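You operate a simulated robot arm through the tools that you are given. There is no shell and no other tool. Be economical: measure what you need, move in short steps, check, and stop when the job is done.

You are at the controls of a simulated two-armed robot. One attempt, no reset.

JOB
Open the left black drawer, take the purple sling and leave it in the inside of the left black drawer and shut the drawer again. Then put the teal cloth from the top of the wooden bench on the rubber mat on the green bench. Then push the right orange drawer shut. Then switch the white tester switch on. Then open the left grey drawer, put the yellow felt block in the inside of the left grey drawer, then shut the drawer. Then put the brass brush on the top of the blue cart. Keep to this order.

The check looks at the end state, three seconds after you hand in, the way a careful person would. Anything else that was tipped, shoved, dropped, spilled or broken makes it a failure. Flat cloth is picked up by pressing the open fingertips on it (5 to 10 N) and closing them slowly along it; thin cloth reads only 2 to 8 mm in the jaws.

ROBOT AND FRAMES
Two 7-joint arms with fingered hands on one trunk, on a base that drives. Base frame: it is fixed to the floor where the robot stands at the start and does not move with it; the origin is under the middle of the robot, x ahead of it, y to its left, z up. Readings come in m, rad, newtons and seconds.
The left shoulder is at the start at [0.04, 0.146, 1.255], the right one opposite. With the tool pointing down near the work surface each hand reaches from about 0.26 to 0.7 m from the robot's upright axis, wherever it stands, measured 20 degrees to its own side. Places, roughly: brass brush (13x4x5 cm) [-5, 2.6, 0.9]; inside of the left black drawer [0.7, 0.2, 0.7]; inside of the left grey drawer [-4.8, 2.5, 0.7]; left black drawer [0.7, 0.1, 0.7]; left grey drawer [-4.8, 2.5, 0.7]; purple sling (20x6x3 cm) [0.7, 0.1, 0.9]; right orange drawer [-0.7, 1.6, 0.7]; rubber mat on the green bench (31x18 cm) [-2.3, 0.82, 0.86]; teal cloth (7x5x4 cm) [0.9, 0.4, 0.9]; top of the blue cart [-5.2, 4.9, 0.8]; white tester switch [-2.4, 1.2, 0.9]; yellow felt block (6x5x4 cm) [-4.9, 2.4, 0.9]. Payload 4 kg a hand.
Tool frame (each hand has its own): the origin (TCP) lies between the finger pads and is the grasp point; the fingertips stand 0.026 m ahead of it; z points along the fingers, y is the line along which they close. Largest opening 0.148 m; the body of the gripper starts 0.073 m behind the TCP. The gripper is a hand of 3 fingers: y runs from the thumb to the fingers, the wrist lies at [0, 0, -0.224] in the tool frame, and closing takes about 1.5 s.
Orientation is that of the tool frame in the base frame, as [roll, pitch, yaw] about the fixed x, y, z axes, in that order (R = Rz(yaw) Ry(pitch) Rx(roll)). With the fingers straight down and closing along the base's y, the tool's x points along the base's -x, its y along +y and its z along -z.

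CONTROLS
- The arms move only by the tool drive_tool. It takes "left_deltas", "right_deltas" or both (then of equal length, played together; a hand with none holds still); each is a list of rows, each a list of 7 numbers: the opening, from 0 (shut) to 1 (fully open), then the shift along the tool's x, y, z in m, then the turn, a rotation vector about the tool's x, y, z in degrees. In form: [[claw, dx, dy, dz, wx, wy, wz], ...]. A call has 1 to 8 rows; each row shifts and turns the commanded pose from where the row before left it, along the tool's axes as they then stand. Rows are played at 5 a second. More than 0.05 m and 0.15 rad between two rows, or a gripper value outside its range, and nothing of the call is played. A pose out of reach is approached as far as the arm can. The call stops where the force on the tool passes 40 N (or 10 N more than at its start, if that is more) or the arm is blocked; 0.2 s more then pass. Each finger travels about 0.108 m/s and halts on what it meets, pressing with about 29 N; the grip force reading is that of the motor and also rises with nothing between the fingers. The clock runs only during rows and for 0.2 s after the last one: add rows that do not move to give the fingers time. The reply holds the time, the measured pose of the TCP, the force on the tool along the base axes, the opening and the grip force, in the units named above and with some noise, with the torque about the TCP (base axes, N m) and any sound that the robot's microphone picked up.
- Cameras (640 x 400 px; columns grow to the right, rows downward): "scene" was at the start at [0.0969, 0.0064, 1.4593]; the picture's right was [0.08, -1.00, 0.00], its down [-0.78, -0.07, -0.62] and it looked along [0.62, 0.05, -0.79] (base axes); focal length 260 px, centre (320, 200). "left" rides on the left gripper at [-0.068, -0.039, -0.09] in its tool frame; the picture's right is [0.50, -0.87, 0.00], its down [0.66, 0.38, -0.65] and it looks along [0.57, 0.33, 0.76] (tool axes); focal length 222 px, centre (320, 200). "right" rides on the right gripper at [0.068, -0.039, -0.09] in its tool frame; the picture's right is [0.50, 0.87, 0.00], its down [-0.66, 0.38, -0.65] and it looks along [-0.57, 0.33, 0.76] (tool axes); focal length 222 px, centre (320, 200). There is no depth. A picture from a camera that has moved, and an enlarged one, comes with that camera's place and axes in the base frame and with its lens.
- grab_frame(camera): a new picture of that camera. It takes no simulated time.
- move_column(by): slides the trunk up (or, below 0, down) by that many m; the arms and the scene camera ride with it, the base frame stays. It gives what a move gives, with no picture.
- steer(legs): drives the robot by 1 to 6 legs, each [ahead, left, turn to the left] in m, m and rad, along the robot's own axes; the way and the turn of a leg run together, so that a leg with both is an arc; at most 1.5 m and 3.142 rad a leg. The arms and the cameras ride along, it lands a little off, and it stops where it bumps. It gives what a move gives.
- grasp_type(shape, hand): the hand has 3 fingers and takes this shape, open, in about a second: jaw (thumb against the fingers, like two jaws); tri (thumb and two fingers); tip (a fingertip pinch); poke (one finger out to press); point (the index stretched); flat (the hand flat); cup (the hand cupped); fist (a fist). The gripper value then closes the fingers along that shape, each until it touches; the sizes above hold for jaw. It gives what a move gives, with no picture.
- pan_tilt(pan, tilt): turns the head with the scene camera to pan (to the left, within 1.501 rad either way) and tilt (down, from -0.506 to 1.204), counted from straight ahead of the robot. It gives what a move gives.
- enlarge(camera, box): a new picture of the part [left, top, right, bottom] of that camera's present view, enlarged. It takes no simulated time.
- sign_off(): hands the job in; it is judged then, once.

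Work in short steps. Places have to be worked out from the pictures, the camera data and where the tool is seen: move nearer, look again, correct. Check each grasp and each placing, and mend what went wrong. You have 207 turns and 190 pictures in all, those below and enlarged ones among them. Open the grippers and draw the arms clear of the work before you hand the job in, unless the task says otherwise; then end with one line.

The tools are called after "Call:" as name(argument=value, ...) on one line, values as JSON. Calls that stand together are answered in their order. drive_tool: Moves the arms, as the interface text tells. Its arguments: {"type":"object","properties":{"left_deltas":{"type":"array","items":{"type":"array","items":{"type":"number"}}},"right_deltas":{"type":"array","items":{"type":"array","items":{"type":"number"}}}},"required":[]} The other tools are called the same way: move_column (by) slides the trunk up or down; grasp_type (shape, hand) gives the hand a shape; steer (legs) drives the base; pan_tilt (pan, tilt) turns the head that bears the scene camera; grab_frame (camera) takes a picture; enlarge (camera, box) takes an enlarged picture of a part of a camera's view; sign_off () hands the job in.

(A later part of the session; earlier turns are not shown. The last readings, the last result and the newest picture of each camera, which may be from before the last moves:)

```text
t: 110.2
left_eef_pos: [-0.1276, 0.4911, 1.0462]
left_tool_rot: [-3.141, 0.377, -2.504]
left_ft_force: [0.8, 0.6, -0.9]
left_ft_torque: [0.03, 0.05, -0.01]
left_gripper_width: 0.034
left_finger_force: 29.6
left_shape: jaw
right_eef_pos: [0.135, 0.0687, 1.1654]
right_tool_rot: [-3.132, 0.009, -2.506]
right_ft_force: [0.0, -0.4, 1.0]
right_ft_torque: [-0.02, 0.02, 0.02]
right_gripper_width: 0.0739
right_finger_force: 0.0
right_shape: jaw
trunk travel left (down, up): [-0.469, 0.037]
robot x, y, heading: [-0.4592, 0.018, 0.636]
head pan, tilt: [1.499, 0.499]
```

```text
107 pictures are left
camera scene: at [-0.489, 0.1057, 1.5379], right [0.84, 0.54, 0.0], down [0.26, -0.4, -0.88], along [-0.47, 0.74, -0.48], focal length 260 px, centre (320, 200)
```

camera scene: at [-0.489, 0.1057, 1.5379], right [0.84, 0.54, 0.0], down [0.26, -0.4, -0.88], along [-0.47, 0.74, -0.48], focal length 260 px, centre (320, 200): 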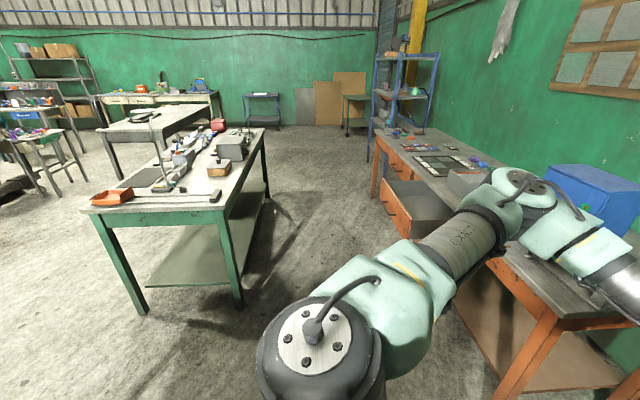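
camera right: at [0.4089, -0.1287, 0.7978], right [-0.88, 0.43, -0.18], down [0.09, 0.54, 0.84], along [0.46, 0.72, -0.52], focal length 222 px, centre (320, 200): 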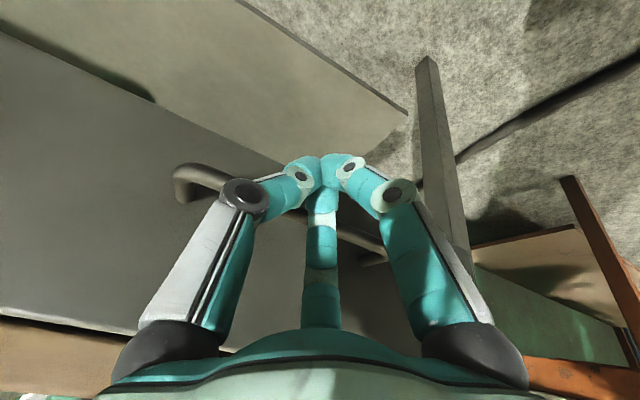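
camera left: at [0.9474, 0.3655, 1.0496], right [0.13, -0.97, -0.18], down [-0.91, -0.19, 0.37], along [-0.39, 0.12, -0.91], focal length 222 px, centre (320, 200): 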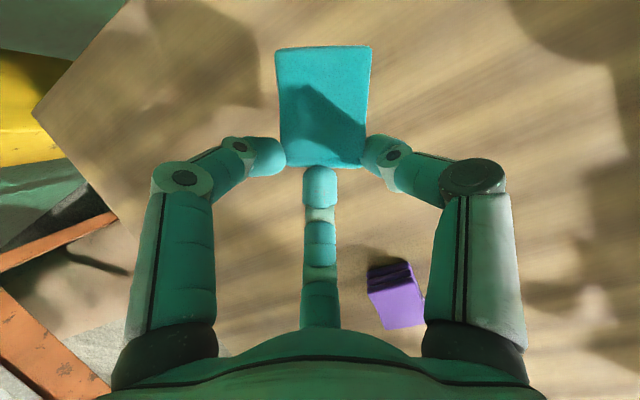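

The floor beyond the green bench is clear and the rubber mat is visible at about [-2.24, 0.81]. I strafe into the gap, back through it, and stop to look.

Call:
steer(legs=[[0, 0.72, -0.01], [-1.45, 0, 0]])

Call:
grab_frame(camera="scene")

```text
t: 120.9
left_eef_pos: [-1.7163, 0.2021, 1.0459]
left_tool_rot: [-3.141, 0.376, -2.497]
left_ft_force: [-0.5, 0.3, -0.1]
left_ft_torque: [-0.01, 0.02, -0.01]
left_gripper_width: 0.0336
left_finger_force: 28.5
left_shape: jaw
right_eef_pos: [-1.4503, -0.2203, 1.1649]
right_tool_rot: [-3.133, 0.006, -2.496]
right_ft_force: [-0.3, -0.4, 0.3]
right_ft_torque: [0.01, 0.0, 0.02]
right_gripper_width: 0.0736
right_finger_force: 0.0
right_shape: jaw
trunk travel left (down, up): [-0.469, 0.037]
robot x, y, heading: [-2.0418, -0.2785, 0.652]
head pan, tilt: [1.499, 0.499]
```

```text
106 pictures are left
camera scene: at [-2.0743, -0.1878, 1.5378], right [0.84, 0.54, 0.0], down [0.26, -0.4, -0.88], along [-0.48, 0.74, -0.48], focal length 260 px, centre (320, 200)
```

scene: 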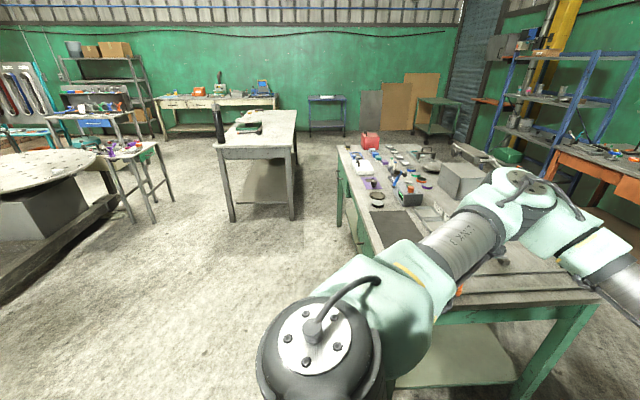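

The lane beside the green bench is clear. I correct heading and strafe left to face the mat.

Call:
steer(legs=[[0, 0, -0.025], [-0.11, 0.8, 0]])

Call:
pan_tilt(pan=0.0, tilt=0.8)

Call:
grab_frame(camera="scene")

Call:
grab_frame(camera="left")

```text
t: 125.6
left_eef_pos: [-2.255, 0.7782, 1.0475]
left_tool_rot: [-3.141, 0.377, -2.527]
left_ft_force: [0.1, 0.5, -0.3]
left_ft_torque: [-0.02, 0.0, 0.06]
left_gripper_width: 0.0336
left_finger_force: 29.1
left_shape: jaw
right_eef_pos: [-2.0024, 0.348, 1.1654]
right_tool_rot: [-3.132, 0.007, -2.527]
right_ft_force: [1.5, 0.6, -0.9]
right_ft_torque: [-0.01, 0.01, 0.01]
right_gripper_width: 0.0737
right_finger_force: 0.1
right_shape: jaw
trunk travel left (down, up): [-0.469, 0.037]
robot x, y, heading: [-2.5967, 0.3105, 0.617]
head pan, tilt: [1.499, 0.499]
```

```text
t: 127.2
left_eef_pos: [-2.2553, 0.7781, 1.048]
left_tool_rot: [3.142, 0.377, -2.528]
left_ft_force: [1.0, -0.1, 0.2]
left_ft_torque: [0.02, 0.03, -0.01]
left_gripper_width: 0.0337
left_finger_force: 29.1
left_shape: jaw
right_eef_pos: [-2.0044, 0.3478, 1.1656]
right_tool_rot: [-3.134, 0.007, -2.529]
right_ft_force: [-0.2, 0.1, 0.4]
right_ft_torque: [-0.01, 0.0, -0.03]
right_gripper_width: 0.0734
right_finger_force: 0.1
right_shape: jaw
trunk travel left (down, up): [-0.469, 0.037]
robot x, y, heading: [-2.5987, 0.3096, 0.614]
head pan, tilt: [0.0, 0.799]
```

```text
105 pictures are left
camera scene: at [-2.5131, 0.369, 1.5119], right [0.58, -0.82, 0.0], down [-0.59, -0.41, -0.7], along [0.57, 0.4, -0.72], focal length 260 px, centre (320, 200)
```

scene: 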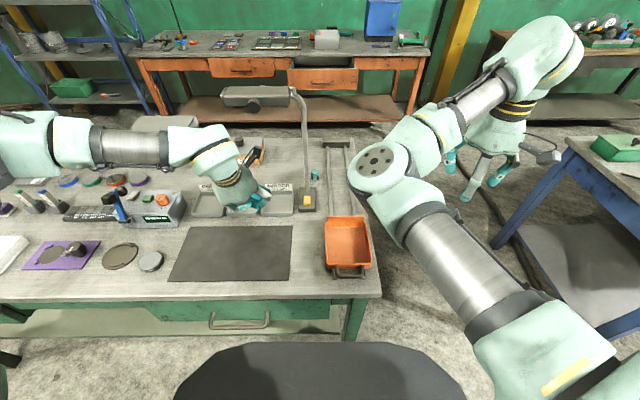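

```text
104 pictures are left
camera left: at [-2.2084, 0.7645, 1.1559], right [0.12, -0.98, -0.18], down [-0.91, -0.18, 0.37], along [-0.39, 0.12, -0.91], focal length 222 px, centre (320, 200)
```

left: 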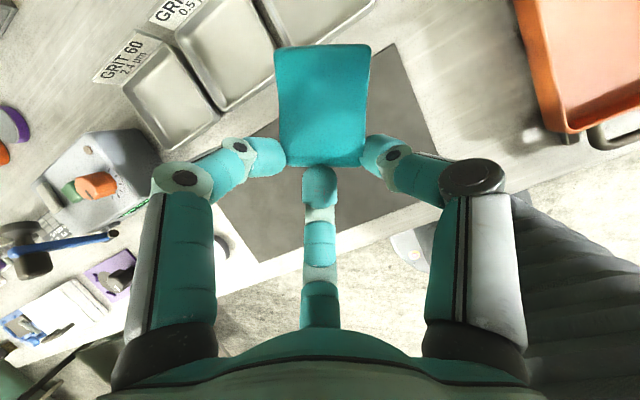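

The mat centre is at [-2.318, 0.81], about (0.518, 0.247) in the robot frame. There is a lamp head at about 0.7 ahead that I must not reach toward. I shift the hand back and left over the mat, then lower.

Call:
drive_tool(left_deltas=[[0, 0.0186, 0.0207, -0.0074, 0, 0, 0], [0, 0.0186, 0.0207, -0.0074, 0, 0, 0], [0, 0.0186, 0.0207, -0.0074, 0, 0, 0], [0, 0.011, 0, 0.0274, 0, 0, 0], [0, 0.011, 0, 0.0274, 0, 0, 0], [0, 0.011, 0, 0.0274, 0, 0, 0], [0, 0.011, 0, 0.0274, 0, 0, 0], [0, 0, 0, 0, 0, 0, 0]])

Call:
grab_frame(camera="left")

Call:
enlarge(camera="scene", box=[100, 140, 380, 315])

```text
t: 129.0
left_eef_pos: [-2.3395, 0.7947, 0.9297]
left_tool_rot: [-3.141, 0.378, -2.528]
left_ft_force: [-0.1, 0.4, 0.1]
left_ft_torque: [-0.03, -0.01, -0.01]
left_gripper_width: 0.0337
left_finger_force: 28.4
left_shape: jaw
right_eef_pos: [-2.0037, 0.3484, 1.1651]
right_tool_rot: [-3.132, 0.008, -2.528]
right_ft_force: [-0.3, -0.7, 0.0]
right_ft_torque: [-0.04, -0.01, -0.03]
right_gripper_width: 0.0737
right_finger_force: 0.2
right_shape: jaw
trunk travel left (down, up): [-0.469, 0.037]
robot x, y, heading: [-2.5962, 0.3095, 0.612]
head pan, tilt: [0.0, 0.799]
```

```text
103 pictures are left
camera left: at [-2.2937, 0.7814, 1.0377], right [0.12, -0.98, -0.18], down [-0.91, -0.18, 0.37], along [-0.39, 0.12, -0.91], focal length 222 px, centre (320, 200)
```

left: 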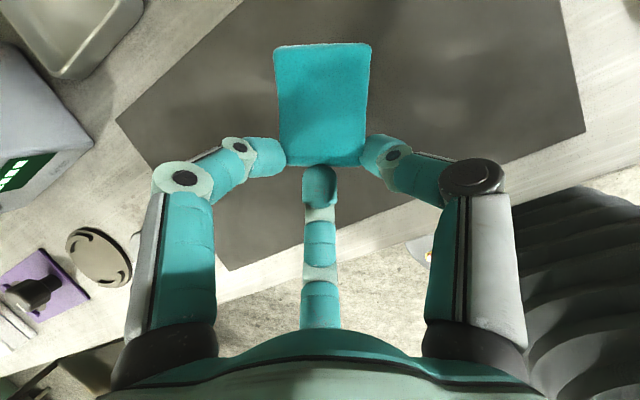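

```text
2.29 times, centred on (240, 228) of scene
camera zoom: at [-2.5131, 0.3689, 1.5119], right [0.58, -0.82, 0.0], down [-0.59, -0.41, -0.7], along [0.57, 0.4, -0.72], focal length 594 px, centre (503, 137)
```

zoom: 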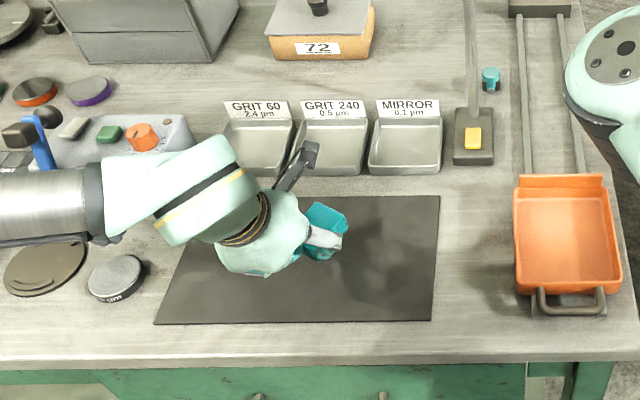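

The cloth is over the mat. I lower slowly until contact.

Call:
drive_tool(left_deltas=[[0, 0.004, 0, 0.01, 0, 0, 0], [0, 0.004, 0, 0.009, 0, 0, 0], [0, 0.002, 0, 0.005, 0, 0, 0], [0, 0.002, 0, 0.005, 0, 0, 0], [0, 0, 0, 0, 0, 0, 0]])

Call:
enlarge(camera="scene", box=[140, 170, 320, 300])

```text
t: 130.2
left_eef_pos: [-2.3409, 0.793, 0.8972]
left_tool_rot: [-3.139, 0.378, -2.527]
left_ft_force: [-0.5, -1.0, -1.2]
left_ft_torque: [0.0, 0.05, 0.01]
left_gripper_width: 0.0337
left_finger_force: 29.2
left_shape: jaw
right_eef_pos: [-2.0032, 0.3495, 1.1657]
right_tool_rot: [-3.135, 0.006, -2.527]
right_ft_force: [0.4, 0.5, -0.6]
right_ft_torque: [-0.06, -0.05, -0.02]
right_gripper_width: 0.0736
right_finger_force: 0.1
right_shape: jaw
trunk travel left (down, up): [-0.469, 0.037]
robot x, y, heading: [-2.5974, 0.3084, 0.61]
head pan, tilt: [0.0, 0.799]
```

```text
3.08 times, centred on (230, 235) of scene
camera zoom: at [-2.5131, 0.369, 1.5119], right [0.58, -0.82, 0.0], down [-0.59, -0.41, -0.7], along [0.57, 0.4, -0.72], focal length 799 px, centre (597, 92)
```

zoom: 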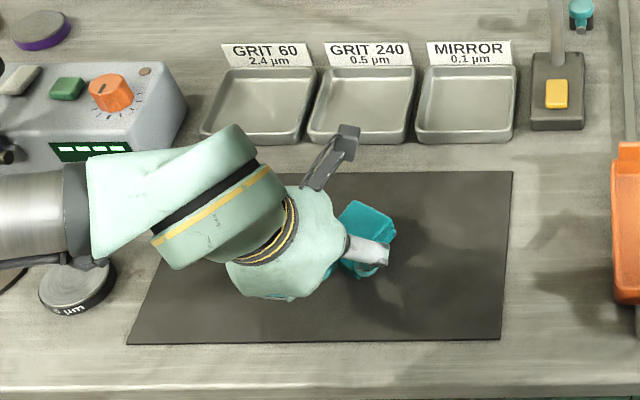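

No contact yet, so I go down a bit more.

Call:
drive_tool(left_deltas=[[0, 0.002, 0, 0.005, 0, 0, 0], [0, 0.002, 0, 0.005, 0, 0, 0], [0, 0, 0, 0, 0, 0, 0]])

```text
t: 131.0
left_eef_pos: [-2.3404, 0.7939, 0.891]
left_tool_rot: [-3.138, 0.384, -2.528]
left_ft_force: [-4.5, 0.9, 28.0]
left_ft_torque: [-0.14, -0.38, 0.02]
left_gripper_width: 0.0346
left_finger_force: 29.1
left_shape: jaw
right_eef_pos: [-2.0042, 0.3465, 1.1667]
right_tool_rot: [-3.132, 0.008, -2.527]
right_ft_force: [0.4, 0.2, 0.8]
right_ft_torque: [0.0, -0.01, 0.0]
right_gripper_width: 0.0734
right_finger_force: 0.0
right_shape: jaw
trunk travel left (down, up): [-0.469, 0.037]
robot x, y, heading: [-2.6012, 0.3088, 0.613]
head pan, tilt: [0.0, 0.799]
```

Contact (28 N) at z 0.891. I ease up 3 mm, then open and retreat upward.

Call:
drive_tool(left_deltas=[[0, -0.0015, 0, -0.003, 0, 0, 0], [0.15, 0, 0, 0, 0, 0, 0], [0.35, 0, 0, 0, 0, 0, 0], [0.5, 0, 0, 0, 0, 0, 0], [0.55, 0, 0, 0, 0, 0, 0], [0.55, -0.004, 0, -0.01, 0, 0, 0], [0.55, -0.01, 0, -0.025, 0, 0, 0], [0.55, -0.01, 0, -0.025, 0, 0, 0]])

Call:
drive_tool(left_deltas=[[0.55, -0.005, 0, -0.03, 0, 0, 0], [0.55, 0, 0, -0.03, 0, 0, 0], [0.55, 0, 0, -0.03, 0, 0, 0]])

Call:
grab_frame(camera="left")

Call:
grab_frame(camera="scene")

```text
t: 132.8
left_eef_pos: [-2.3407, 0.7936, 0.9555]
left_tool_rot: [-3.141, 0.376, -2.529]
left_ft_force: [-0.4, -0.9, -0.3]
left_ft_torque: [0.0, 0.04, 0.01]
left_gripper_width: 0.0807
left_finger_force: 0.1
left_shape: jaw
right_eef_pos: [-2.0027, 0.3476, 1.1662]
right_tool_rot: [-3.132, 0.008, -2.526]
right_ft_force: [-0.2, 0.0, -0.4]
right_ft_torque: [0.0, -0.03, 0.0]
right_gripper_width: 0.0736
right_finger_force: 0.0
right_shape: jaw
trunk travel left (down, up): [-0.469, 0.037]
robot x, y, heading: [-2.5947, 0.3103, 0.614]
head pan, tilt: [0.0, 0.799]
```

```text
t: 133.6
left_eef_pos: [-2.3636, 0.7776, 1.0404]
left_tool_rot: [-3.141, 0.377, -2.527]
left_ft_force: [-0.8, -0.3, 0.3]
left_ft_torque: [0.01, 0.03, 0.0]
left_gripper_width: 0.0807
left_finger_force: 0.2
left_shape: jaw
right_eef_pos: [-2.0029, 0.3488, 1.1656]
right_tool_rot: [-3.133, 0.008, -2.526]
right_ft_force: [-0.1, -1.0, 0.7]
right_ft_torque: [0.01, 0.0, -0.04]
right_gripper_width: 0.0734
right_finger_force: 0.1
right_shape: jaw
trunk travel left (down, up): [-0.469, 0.037]
robot x, y, heading: [-2.5959, 0.3093, 0.611]
head pan, tilt: [0.0, 0.799]
```

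```text
100 pictures are left
camera left: at [-2.3175, 0.7644, 1.1489], right [0.12, -0.98, -0.18], down [-0.91, -0.18, 0.37], along [-0.39, 0.12, -0.91], focal length 222 px, centre (320, 200)
```

left: 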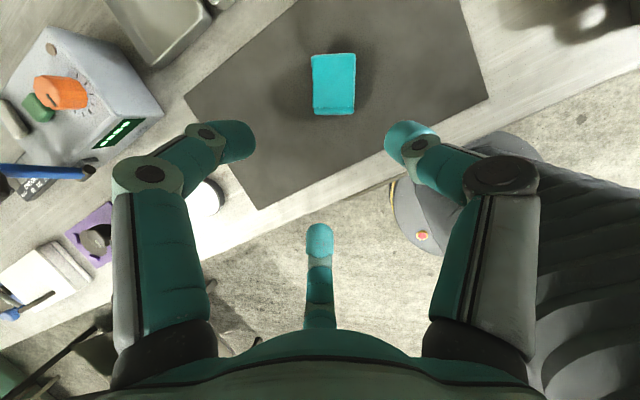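

```text
99 pictures are left
camera scene: at [-2.5135, 0.3687, 1.5119], right [0.58, -0.82, 0.0], down [-0.59, -0.41, -0.7], along [0.57, 0.4, -0.72], focal length 260 px, centre (320, 200)
```

scene: 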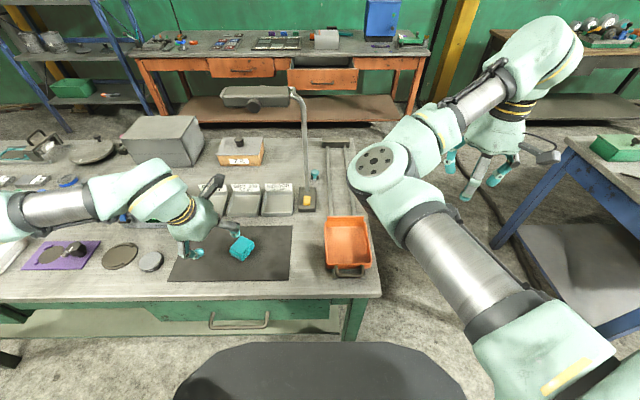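

The cloth lies on the mat. Next is the right orange drawer on the orange bench, so I reverse my route: strafe right into the gap, then drive forward through it.

Call:
steer(legs=[[-0.07, 0, 0.015], [0, -0.78, 0], [1.5, 0, 0]])

Call:
grab_frame(camera="scene")

```text
t: 145.5
left_eef_pos: [-0.7352, 0.9913, 1.0413]
left_tool_rot: [3.14, 0.377, -2.522]
left_ft_force: [0.2, 0.5, 0.3]
left_ft_torque: [0.0, 0.01, 0.01]
left_gripper_width: 0.0807
left_finger_force: 0.1
left_shape: jaw
right_eef_pos: [-0.3708, 0.564, 1.1657]
right_tool_rot: [-3.133, 0.007, -2.52]
right_ft_force: [-0.2, -0.1, -0.6]
right_ft_torque: [0.0, 0.0, -0.05]
right_gripper_width: 0.0736
right_finger_force: 0.0
right_shape: jaw
trunk travel left (down, up): [-0.469, 0.037]
robot x, y, heading: [-0.9626, 0.5205, 0.62]
head pan, tilt: [0.0, 0.799]
```

```text
98 pictures are left
camera scene: at [-0.8817, 0.5814, 1.5119], right [0.58, -0.81, 0.0], down [-0.58, -0.42, -0.7], along [0.57, 0.41, -0.72], focal length 260 px, centre (320, 200)
```

scene: 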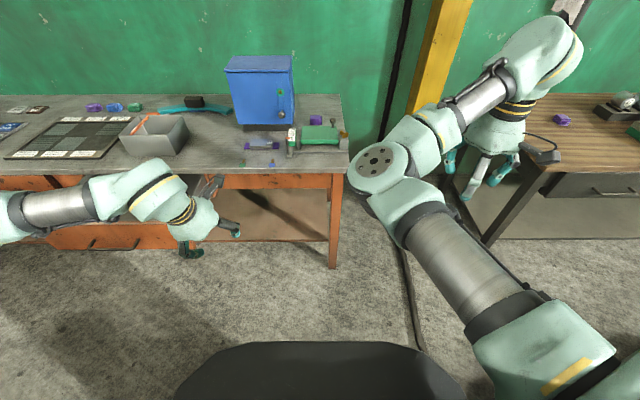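

The open orange drawer's front is at x'≈0.17, y'≈1.73 in bench coordinates. I strafe left so the left hand is in line with its handle.

Call:
steer(legs=[[0.05, 0.0, 0.007], [0, 0.53, 0]])

Call:
grab_frame(camera="scene")

Call:
grab_frame(camera="left")

```text
t: 149.1
left_eef_pos: [-1.01, 1.4492, 1.0404]
left_tool_rot: [3.141, 0.378, -2.515]
left_ft_force: [0.1, -0.2, 0.5]
left_ft_torque: [-0.03, 0.0, 0.01]
left_gripper_width: 0.0811
left_finger_force: 0.1
left_shape: jaw
right_eef_pos: [-0.6417, 1.0253, 1.1646]
right_tool_rot: [-3.133, 0.007, -2.517]
right_ft_force: [-0.6, -0.7, 0.0]
right_ft_torque: [-0.01, 0.02, 0.0]
right_gripper_width: 0.0733
right_finger_force: 0.0
right_shape: jaw
trunk travel left (down, up): [-0.469, 0.037]
robot x, y, heading: [-1.2374, 0.9826, 0.629]
head pan, tilt: [0.0, 0.799]
```

```text
97 pictures are left
camera scene: at [-1.1522, 1.0384, 1.5119], right [0.59, -0.81, 0.0], down [-0.58, -0.42, -0.7], along [0.56, 0.41, -0.72], focal length 260 px, centre (320, 200)
```

scene: 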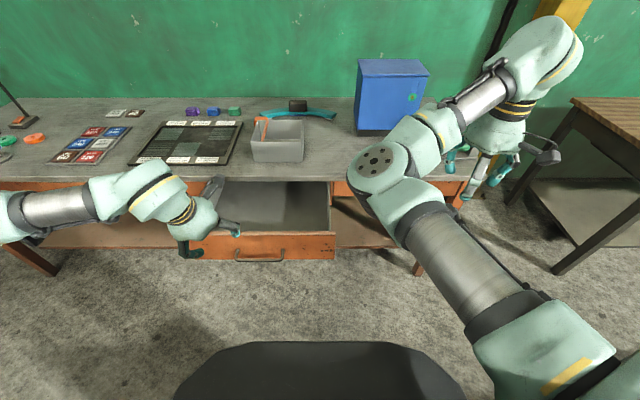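

```text
96 pictures are left
camera left: at [-0.9617, 1.437, 1.1489], right [0.13, -0.97, -0.18], down [-0.91, -0.19, 0.37], along [-0.39, 0.12, -0.91], focal length 222 px, centre (320, 200)
```

left: 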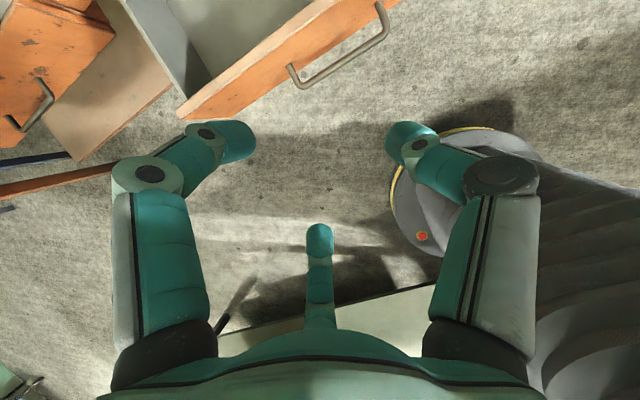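

The handle bar is at (0.59, 0.21) in the robot frame. I close the left hand, lower it in front of the handle to z≈0.73, then push by driving.

Call:
drive_tool(left_deltas=[[0, 0.0144, -0.0044, 0.036, 0, 0, 0], [0, 0.0144, -0.0044, 0.036, 0, 0, 0], [0, 0.0144, -0.0044, 0.036, 0, 0, 0], [0, 0.0144, -0.0044, 0.036, 0, 0, 0], [0, 0.0144, -0.0044, 0.036, 0, 0, 0], [0, 0.0144, -0.0044, 0.036, 0, 0, 0], [0, 0.0144, -0.0044, 0.036, 0, 0, 0], [0, 0.0144, -0.0044, 0.036, 0, 0, 0]])

Call:
grab_frame(camera="left")

Call:
grab_frame(camera="scene")

```text
t: 150.9
left_eef_pos: [-0.999, 1.4468, 0.7861]
left_tool_rot: [-3.14, 0.375, -2.512]
left_ft_force: [-0.1, 0.3, -0.4]
left_ft_torque: [-0.02, -0.04, 0.0]
left_gripper_width: 0.0
left_finger_force: 28.9
left_shape: jaw
left hand out of reach, approached as far as the arm can: row 7, 8
right_eef_pos: [-0.6439, 1.0283, 1.1668]
right_tool_rot: [-3.13, 0.008, -2.515]
right_ft_force: [-1.1, -0.6, -0.9]
right_ft_torque: [-0.03, -0.05, 0.01]
right_gripper_width: 0.0735
right_finger_force: 0.1
right_shape: jaw
trunk travel left (down, up): [-0.469, 0.037]
robot x, y, heading: [-1.2374, 0.9775, 0.624]
head pan, tilt: [0.0, 0.799]
```

```text
95 pictures are left
camera left: at [-0.9523, 1.4349, 0.8938], right [0.13, -0.97, -0.18], down [-0.91, -0.19, 0.37], along [-0.39, 0.12, -0.91], focal length 222 px, centre (320, 200)
```

left: 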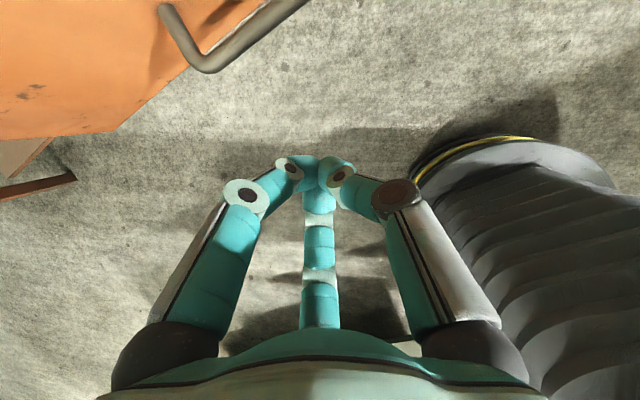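

```text
94 pictures are left
camera scene: at [-1.1543, 1.0408, 1.5119], right [0.59, -0.81, 0.0], down [-0.58, -0.42, -0.7], along [0.56, 0.41, -0.72], focal length 260 px, centre (320, 200)
```

scene: 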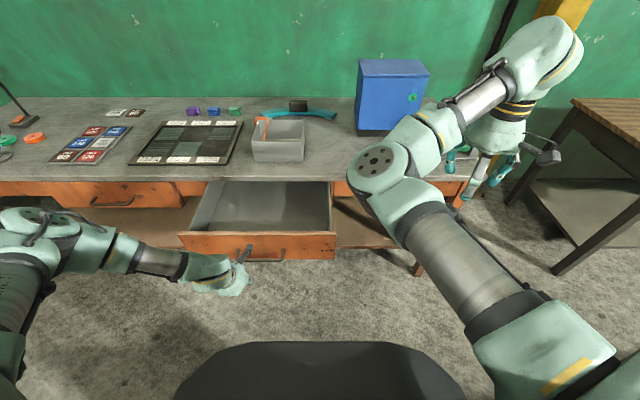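

The hand is in line with the bar but 5 cm high, so I lower the column and drive forward to push.

Call:
move_column(by=-0.055)

Call:
steer(legs=[[0.2, 0.0, 0.0]])

Call:
grab_frame(camera="scene")

Call:
grab_frame(camera="left")

```text
t: 151.8
left_eef_pos: [-1.0001, 1.446, 0.73]
left_tool_rot: [-3.139, 0.375, -2.512]
left_ft_force: [-0.4, -0.1, 0.2]
left_ft_torque: [-0.02, 0.01, -0.01]
left_gripper_width: 0.0001
left_finger_force: 29.0
left_shape: jaw
right_eef_pos: [-0.6412, 1.0257, 1.1109]
right_tool_rot: [-3.133, 0.009, -2.516]
right_ft_force: [-0.2, -0.3, -0.5]
right_ft_torque: [0.04, -0.01, 0.02]
right_gripper_width: 0.0736
right_finger_force: 0.0
right_shape: jaw
trunk travel left (down, up): [-0.414, 0.092]
robot x, y, heading: [-1.2347, 0.9809, 0.627]
head pan, tilt: [0.0, 0.799]
```

```text
t: 153.4
left_eef_pos: [-0.8399, 1.5626, 0.7306]
left_tool_rot: [3.141, 0.376, -2.513]
left_ft_force: [0.0, 0.1, -0.3]
left_ft_torque: [0.0, -0.05, 0.0]
left_gripper_width: 0.0002
left_finger_force: 28.9
left_shape: jaw
right_eef_pos: [-0.4822, 1.1425, 1.1109]
right_tool_rot: [-3.133, 0.01, -2.513]
right_ft_force: [0.0, -0.9, 0.0]
right_ft_torque: [-0.03, 0.03, -0.02]
right_gripper_width: 0.0737
right_finger_force: 0.0
right_shape: jaw
trunk travel left (down, up): [-0.414, 0.092]
robot x, y, heading: [-1.0781, 1.0966, 0.63]
head pan, tilt: [0.0, 0.799]
```

```text
93 pictures are left
camera scene: at [-0.9938, 1.1556, 1.4564], right [0.59, -0.81, 0.0], down [-0.58, -0.42, -0.7], along [0.56, 0.41, -0.72], focal length 260 px, centre (320, 200)
```

scene: 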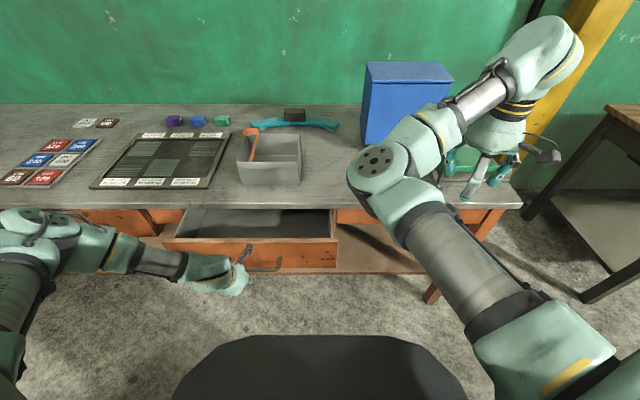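

```text
92 pictures are left
camera left: at [-0.7922, 1.5507, 0.839], right [0.13, -0.97, -0.18], down [-0.91, -0.19, 0.37], along [-0.39, 0.12, -0.91], focal length 222 px, centre (320, 200)
```

left: 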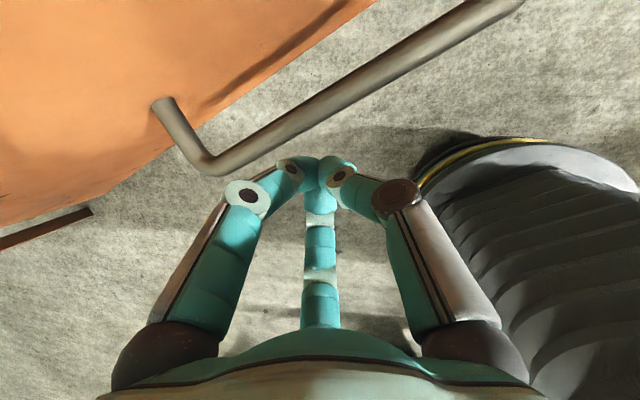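

The fingers are against the bar and the drawer is starting in. I push on.

Call:
steer(legs=[[0.12, 0.0, 0.0]])

Call:
grab_frame(camera="scene")

```text
t: 154.7
left_eef_pos: [-0.7452, 1.6336, 0.7306]
left_tool_rot: [3.14, 0.377, -2.512]
left_ft_force: [-0.1, 0.6, -0.5]
left_ft_torque: [0.02, -0.05, -0.01]
left_gripper_width: 0.0001
left_finger_force: 28.8
left_shape: jaw
right_eef_pos: [-0.3883, 1.2137, 1.1106]
right_tool_rot: [-3.133, 0.006, -2.51]
right_ft_force: [-0.7, 0.2, 0.2]
right_ft_torque: [0.03, 0.0, 0.01]
right_gripper_width: 0.0734
right_finger_force: 0.0
right_shape: jaw
trunk travel left (down, up): [-0.414, 0.092]
robot x, y, heading: [-0.9848, 1.1662, 0.634]
head pan, tilt: [0.0, 0.799]
```

```text
91 pictures are left
camera scene: at [-0.8986, 1.2253, 1.4563], right [0.59, -0.81, 0.0], down [-0.58, -0.42, -0.7], along [0.56, 0.41, -0.72], focal length 260 px, centre (320, 200)
```

scene: 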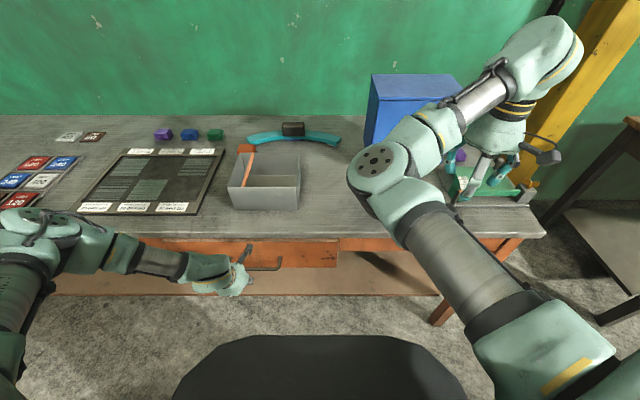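

It is nearly flush. One more short push.

Call:
steer(legs=[[0.05, 0.0, 0.0]])

Call:
enlarge(camera="scene", box=[120, 200, 400, 330])

```text
t: 155.7
left_eef_pos: [-0.7111, 1.6586, 0.7238]
left_tool_rot: [-3.14, 0.35, -2.514]
left_ft_force: [-3.5, -1.9, -0.8]
left_ft_torque: [0.01, 0.01, 0.01]
left_gripper_width: 0.0
left_finger_force: 29.0
left_shape: jaw
right_eef_pos: [-0.3451, 1.2439, 1.1094]
right_tool_rot: [-3.131, 0.004, -2.512]
right_ft_force: [-0.2, 0.5, 0.3]
right_ft_torque: [-0.04, 0.0, 0.01]
right_gripper_width: 0.0735
right_finger_force: 0.1
right_shape: jaw
trunk travel left (down, up): [-0.414, 0.092]
robot x, y, heading: [-0.9421, 1.1962, 0.633]
head pan, tilt: [0.0, 0.799]
stopped in leg 1: the force on the tool passed its limit at 54 N (the readings are from after the stop); the commanded pose is now the measured one
```

```text
2.29 times, centred on (260, 265) of scene
camera zoom: at [-0.8552, 1.257, 1.456], right [0.59, -0.81, 0.0], down [-0.58, -0.42, -0.7], along [0.56, 0.41, -0.72], focal length 594 px, centre (457, 51)
```

zoom: 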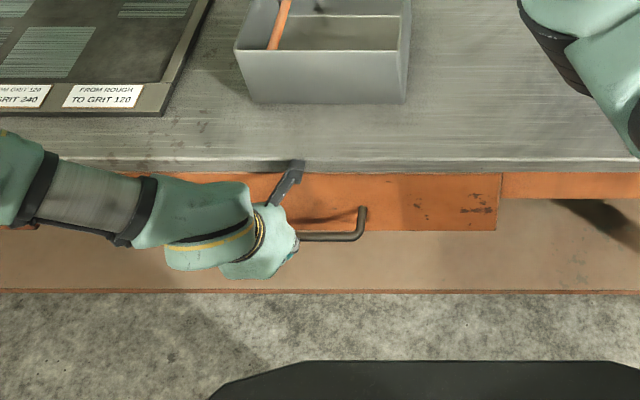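

A hard stop at 54 N, so the drawer has reached its closed end. I back off, raise the hand and verify.

Call:
steer(legs=[[-0.3, 0.0, -0.005]])

Call:
drive_tool(left_deltas=[[0, -0.012, 0, -0.035, 0, 0, 0], [0, -0.012, 0, -0.035, 0, 0, 0], [0, -0.012, 0, -0.035, 0, 0, 0], [0, -0.012, 0, -0.035, 0, 0, 0], [0, -0.012, 0, -0.035, 0, 0, 0], [0, -0.012, 0, -0.035, 0, 0, 0], [0, -0.012, 0, -0.035, 0, 0, 0], [0, -0.012, 0, -0.035, 0, 0, 0]])

Call:
grab_frame(camera="scene")

```text
t: 157.8
left_eef_pos: [-0.9479, 1.4814, 0.7241]
left_tool_rot: [-3.14, 0.352, -2.518]
left_ft_force: [-0.4, -0.2, 0.3]
left_ft_torque: [0.0, 0.0, 0.0]
left_gripper_width: 0.0
left_finger_force: 28.8
left_shape: jaw
right_eef_pos: [-0.5868, 1.0642, 1.1093]
right_tool_rot: [-3.132, 0.006, -2.518]
right_ft_force: [0.8, -0.2, -0.3]
right_ft_torque: [0.01, 0.01, 0.03]
right_gripper_width: 0.0737
right_finger_force: 0.1
right_shape: jaw
trunk travel left (down, up): [-0.414, 0.092]
robot x, y, heading: [-1.1868, 1.0219, 0.626]
head pan, tilt: [0.0, 0.799]
```

```text
t: 159.6
left_eef_pos: [-0.9551, 1.4745, 1.0234]
left_tool_rot: [3.141, 0.353, -2.52]
left_ft_force: [-0.3, -0.4, 0.4]
left_ft_torque: [-0.01, -0.03, 0.01]
left_gripper_width: 0.0
left_finger_force: 29.5
left_shape: jaw
right_eef_pos: [-0.5876, 1.0638, 1.1106]
right_tool_rot: [-3.133, 0.006, -2.518]
right_ft_force: [-1.2, -1.1, 0.7]
right_ft_torque: [0.02, 0.0, 0.06]
right_gripper_width: 0.0737
right_finger_force: 0.1
right_shape: jaw
trunk travel left (down, up): [-0.414, 0.092]
robot x, y, heading: [-1.1794, 1.0222, 0.625]
head pan, tilt: [0.0, 0.799]
```

```text
89 pictures are left
camera scene: at [-1.0976, 1.0795, 1.4563], right [0.59, -0.81, 0.0], down [-0.58, -0.42, -0.7], along [0.57, 0.41, -0.72], focal length 260 px, centre (320, 200)
```

scene: 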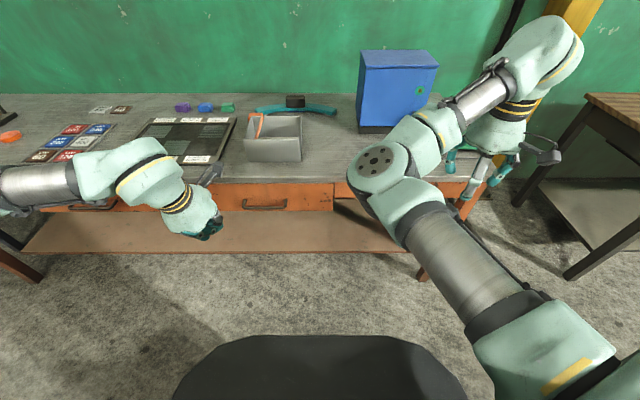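

The orange drawer is flush. I return through the gap to the green bench for the tester switch.

Call:
steer(legs=[[0, -0.52, 0], [-1.5, 0, 0], [-0.15, 0, 0]])

Call:
move_column(by=0.055)

```text
t: 170.7
left_eef_pos: [-1.9867, 0.0817, 1.0219]
left_tool_rot: [-3.137, 0.352, -2.516]
left_ft_force: [0.1, 0.3, -0.3]
left_ft_torque: [-0.03, 0.01, 0.01]
left_gripper_width: 0.0
left_finger_force: 28.6
left_shape: jaw
right_eef_pos: [-1.6186, -0.3283, 1.11]
right_tool_rot: [-3.132, 0.006, -2.515]
right_ft_force: [-0.5, 0.3, -0.2]
right_ft_torque: [-0.02, 0.02, 0.0]
right_gripper_width: 0.0735
right_finger_force: 0.1
right_shape: jaw
trunk travel left (down, up): [-0.414, 0.092]
robot x, y, heading: [-2.2115, -0.3756, 0.627]
head pan, tilt: [0.0, 0.799]
```

```text
t: 171.6
left_eef_pos: [-1.9879, 0.0802, 1.0779]
left_tool_rot: [-3.14, 0.353, -2.516]
left_ft_force: [-0.6, 0.1, 0.4]
left_ft_torque: [0.0, 0.01, 0.01]
left_gripper_width: 0.0
left_finger_force: 28.9
left_shape: jaw
right_eef_pos: [-1.6197, -0.3296, 1.1662]
right_tool_rot: [-3.131, 0.006, -2.515]
right_ft_force: [-0.3, 0.3, -0.1]
right_ft_torque: [-0.02, -0.02, -0.05]
right_gripper_width: 0.0735
right_finger_force: 0.1
right_shape: jaw
trunk travel left (down, up): [-0.469, 0.037]
robot x, y, heading: [-2.2132, -0.3804, 0.629]
head pan, tilt: [0.0, 0.799]
```

I strafe left along the green bench front toward the tester.

Call:
steer(legs=[[0, 1.12, 0]])

Call:
grab_frame(camera="scene")

Call:
grab_frame(camera="left")

```text
t: 177.3
left_eef_pos: [-2.6291, 0.9826, 1.0775]
left_tool_rot: [-3.14, 0.357, -2.534]
left_ft_force: [-0.1, 0.0, 0.1]
left_ft_torque: [-0.01, 0.0, -0.01]
left_gripper_width: 0.0
left_finger_force: 29.3
left_shape: jaw
right_eef_pos: [-2.2671, 0.5671, 1.1656]
right_tool_rot: [-3.132, 0.006, -2.533]
right_ft_force: [0.4, 0.3, 0.4]
right_ft_torque: [0.02, 0.0, 0.0]
right_gripper_width: 0.0736
right_finger_force: 0.0
right_shape: jaw
trunk travel left (down, up): [-0.469, 0.037]
robot x, y, heading: [-2.8614, 0.5318, 0.613]
head pan, tilt: [0.0, 0.799]
```

```text
88 pictures are left
camera scene: at [-2.7768, 0.5892, 1.5119], right [0.57, -0.82, 0.0], down [-0.59, -0.41, -0.7], along [0.57, 0.4, -0.72], focal length 260 px, centre (320, 200)
```

scene: 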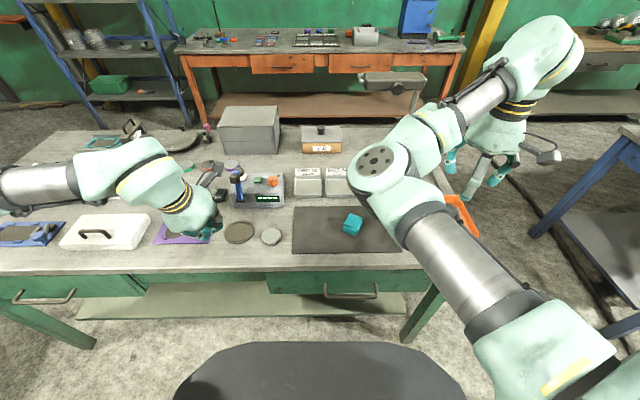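

```text
87 pictures are left
camera left: at [-2.5803, 0.971, 1.1861], right [0.11, -0.98, -0.17], down [-0.91, -0.17, 0.38], along [-0.41, 0.11, -0.91], focal length 222 px, centre (320, 200)
```

left: 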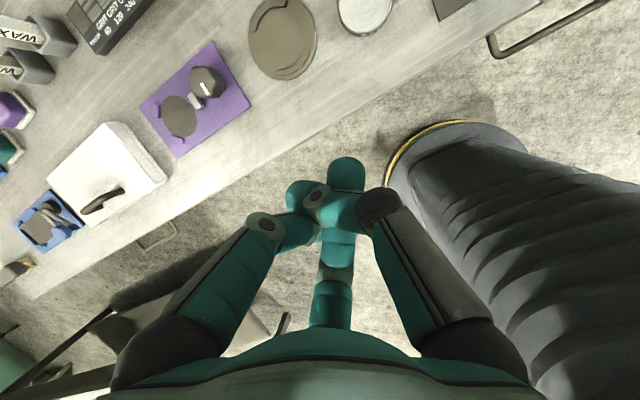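

I zoom in on the tester box to find its white switch.

Call:
enlarge(camera="scene", box=[200, 150, 330, 250])

Call:
enlarge(camera="scene", box=[0, 100, 240, 260])

```text
4.00 times, centred on (265, 200) of scene
camera zoom: at [-2.7768, 0.5892, 1.5119], right [0.57, -0.82, 0.0], down [-0.59, -0.41, -0.7], along [0.57, 0.4, -0.72], focal length 1039 px, centre (540, 200)
```

zoom: 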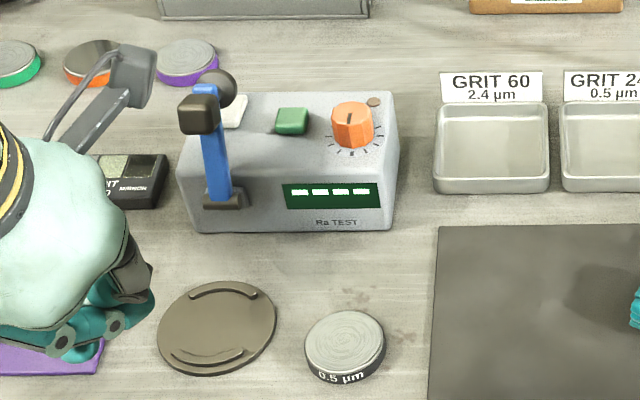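

```text
2.50 times, centred on (120, 180) of scene
camera zoom: at [-2.7768, 0.5892, 1.5119], right [0.57, -0.82, 0.0], down [-0.59, -0.41, -0.7], along [0.57, 0.4, -0.72], focal length 649 px, centre (820, 250)
```

zoom: 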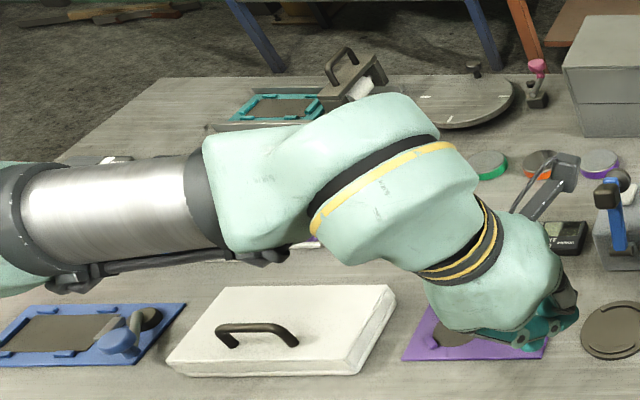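

The white rocker is on the tester's top, partly hidden behind the blue lever, at about [-2.37, 1.19]. I move a little closer and raise the left hand for a top view.

Call:
steer(legs=[[0.08, 0, 0.012]])

Call:
drive_tool(left_deltas=[[0, -0.02, 0.01, -0.03, 0, 0, 0], [0, -0.02, 0.01, -0.03, 0, 0, 0], [0, -0.03, 0.0, -0.01, 0, -4, 0], [0, -0.03, 0.0, -0.01, 0, -4, 0], [0, -0.03, 0.0, -0.01, 0, -4, 0]])

Call:
grab_frame(camera="left")

Call:
grab_frame(camera="scene")

```text
t: 178.4
left_eef_pos: [-2.577, 1.0285, 1.0812]
left_tool_rot: [-3.14, 0.36, -2.519]
left_ft_force: [0.0, -0.4, -0.3]
left_ft_torque: [0.02, -0.04, 0.03]
left_gripper_width: 0.0
left_finger_force: 29.2
left_shape: jaw
right_eef_pos: [-2.2093, 0.617, 1.1689]
right_tool_rot: [-3.131, 0.013, -2.517]
right_ft_force: [0.1, -0.3, 0.0]
right_ft_torque: [0.0, 0.0, -0.01]
right_gripper_width: 0.0737
right_finger_force: 0.1
right_shape: jaw
trunk travel left (down, up): [-0.469, 0.037]
robot x, y, heading: [-2.7969, 0.5752, 0.626]
head pan, tilt: [0.0, 0.799]
```

```text
t: 179.6
left_eef_pos: [-2.5163, 1.0986, 1.2131]
left_tool_rot: [-3.141, 0.568, -2.518]
left_ft_force: [-0.2, 0.4, 0.2]
left_ft_torque: [0.04, -0.01, 0.02]
left_gripper_width: 0.0
left_finger_force: 28.8
left_shape: jaw
right_eef_pos: [-2.2062, 0.6198, 1.167]
right_tool_rot: [-3.132, 0.006, -2.517]
right_ft_force: [0.1, -0.2, 0.4]
right_ft_torque: [0.0, 0.0, 0.01]
right_gripper_width: 0.0735
right_finger_force: 0.0
right_shape: jaw
trunk travel left (down, up): [-0.469, 0.037]
robot x, y, heading: [-2.7988, 0.5758, 0.627]
head pan, tilt: [0.0, 0.799]
```

```text
84 pictures are left
camera left: at [-2.486, 1.0735, 1.3252], right [0.16, -0.95, -0.27], down [-0.96, -0.22, 0.2], along [-0.25, 0.22, -0.94], focal length 222 px, centre (320, 200)
```

left: 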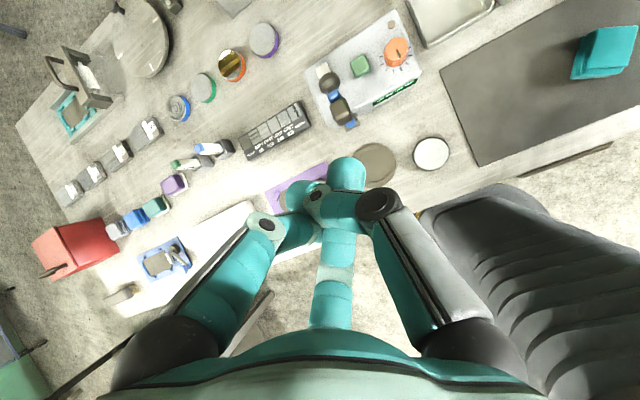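

```text
83 pictures are left
camera scene: at [-2.7162, 0.6348, 1.512], right [0.59, -0.81, 0.0], down [-0.58, -0.42, -0.7], along [0.56, 0.41, -0.72], focal length 260 px, centre (320, 200)
```

scene: 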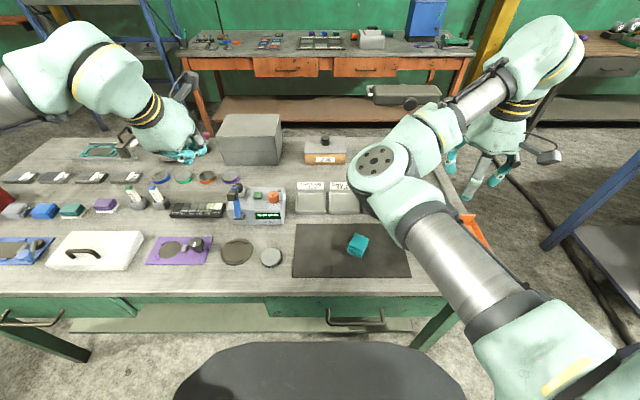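

Call:
enlarge(camera="left", box=[290, 10, 430, 140])

Call:
enlarge(camera="scene", box=[215, 170, 305, 240])

```text
3.08 times, centred on (360, 75) of left
camera zoom: at [-2.486, 1.0735, 1.3252], right [0.16, -0.95, -0.27], down [-0.96, -0.22, 0.2], along [-0.25, 0.22, -0.94], focal length 684 px, centre (197, 585)
```

zoom: 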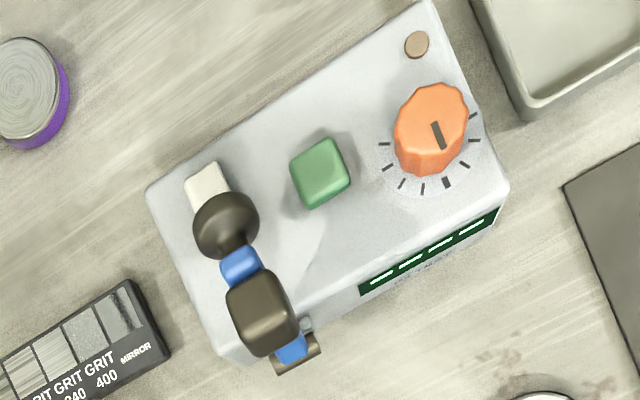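

```text
5.71 times, centred on (260, 205) of scene
camera zoom: at [-2.7162, 0.6348, 1.512], right [0.59, -0.81, 0.0], down [-0.58, -0.42, -0.7], along [0.56, 0.41, -0.72], focal length 1484 px, centre (663, 171)
```

zoom: 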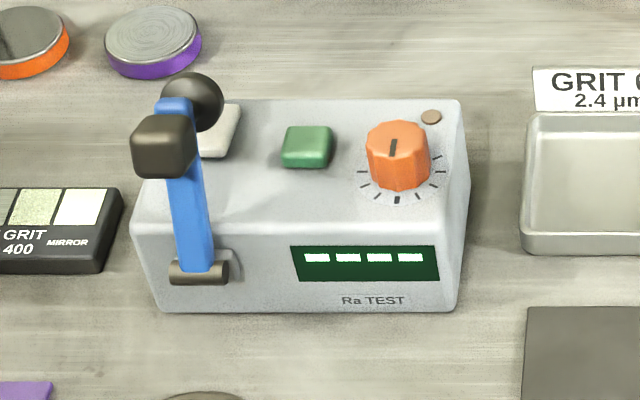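

The white switch is a rocker at [-2.363, 1.210, 0.90], 5 cm beyond the lever's ball. I need to come closer to press it from above, so first I swing the right hand outward, away from the lamp, and get a better look at the rocker.

Call:
drive_tool(right_deltas=[[0.3, 0.01, -0.03, 0, 0, 0, 0], [0.3, 0.01, -0.03, 0, 0, 0, 0], [0.3, 0.01, -0.03, 0, 0, 0, 0], [0.3, 0.01, -0.03, 0, 0, 0, 0], [0.3, 0.01, -0.03, 0, 0, 0, 0], [0.3, 0.01, -0.03, 0, 0, 0, 0], [0.3, 0.01, -0.03, 0, 0, 0, 0], [0.3, 0.01, -0.03, 0, 0, 0, 0]])

Call:
grab_frame(camera="scene")

```text
t: 181.4
left_eef_pos: [-2.5138, 1.0975, 1.2126]
left_tool_rot: [-3.139, 0.564, -2.519]
left_ft_force: [0.5, 0.5, 0.0]
left_ft_torque: [0.0, 0.0, 0.01]
left_gripper_width: 0.0003
left_finger_force: 28.7
left_shape: jaw
right_eef_pos: [-2.1291, 0.3783, 1.1673]
right_tool_rot: [-3.133, 0.007, -2.515]
right_ft_force: [-0.3, -0.7, -0.3]
right_ft_torque: [0.03, 0.01, 0.02]
right_gripper_width: 0.0446
right_finger_force: 0.0
right_shape: jaw
trunk travel left (down, up): [-0.469, 0.037]
robot x, y, heading: [-2.7965, 0.5729, 0.625]
head pan, tilt: [0.0, 0.799]
```

```text
80 pictures are left
camera scene: at [-2.7146, 0.6342, 1.5119], right [0.59, -0.81, 0.0], down [-0.58, -0.42, -0.7], along [0.56, 0.41, -0.72], focal length 260 px, centre (320, 200)
```

scene: 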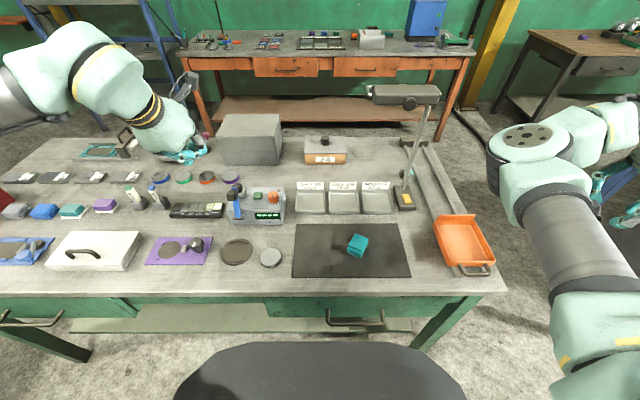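

The view is clear now. I drive 0.11 m forward and give the left hand a poking finger.

Call:
steer(legs=[[0.11, 0, 0.002]])

Call:
grasp_type(shape="poke", hand="left")

Call:
grab_frame(camera="left")

Call:
grab_frame(camera="scene")

```text
t: 182.6
left_eef_pos: [-2.4311, 1.1632, 1.2124]
left_tool_rot: [-3.138, 0.568, -2.513]
left_ft_force: [0.0, 1.0, 0.6]
left_ft_torque: [0.02, -0.01, 0.02]
left_gripper_width: 0.0
left_finger_force: 29.2
left_shape: jaw
right_eef_pos: [-2.0412, 0.4444, 1.1688]
right_tool_rot: [-3.13, 0.008, -2.514]
right_ft_force: [-1.0, -0.9, -0.9]
right_ft_torque: [0.02, -0.02, 0.0]
right_gripper_width: 0.045
right_finger_force: 0.0
right_shape: jaw
trunk travel left (down, up): [-0.469, 0.037]
robot x, y, heading: [-2.7101, 0.6398, 0.636]
head pan, tilt: [0.0, 0.799]
```

```text
t: 183.5
left_eef_pos: [-2.4286, 1.165, 1.212]
left_tool_rot: [-3.138, 0.562, -2.512]
left_ft_force: [-0.6, 0.7, 0.1]
left_ft_torque: [-0.01, 0.0, -0.04]
left_gripper_width: 0.0002
left_finger_force: 0.0
left_shape: poke
right_eef_pos: [-2.0387, 0.4465, 1.1678]
right_tool_rot: [-3.131, 0.006, -2.516]
right_ft_force: [0.2, -0.4, 0.1]
right_ft_torque: [0.03, -0.01, 0.0]
right_gripper_width: 0.045
right_finger_force: 0.1
right_shape: jaw
trunk travel left (down, up): [-0.469, 0.037]
robot x, y, heading: [-2.7133, 0.6415, 0.628]
head pan, tilt: [0.0, 0.799]
```

```text
79 pictures are left
camera left: at [-2.3976, 1.1406, 1.3236], right [0.17, -0.95, -0.27], down [-0.95, -0.22, 0.2], along [-0.25, 0.22, -0.94], focal length 222 px, centre (320, 200)
```

left: 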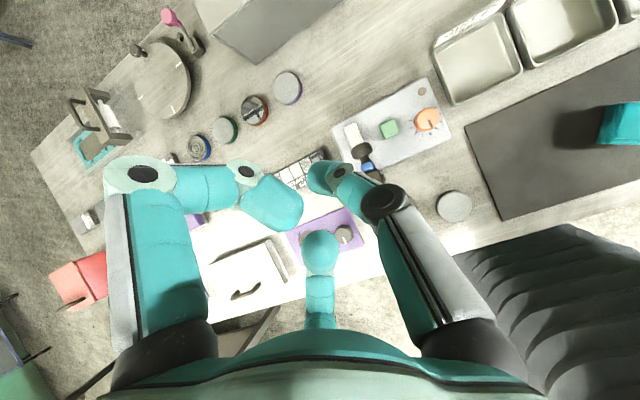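

```text
78 pictures are left
camera scene: at [-2.6257, 0.7015, 1.5118], right [0.59, -0.81, 0.0], down [-0.58, -0.42, -0.7], along [0.56, 0.41, -0.72], focal length 260 px, centre (320, 200)
```

scene: 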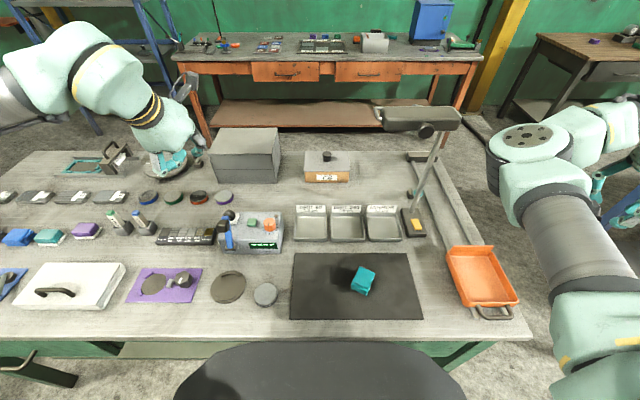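

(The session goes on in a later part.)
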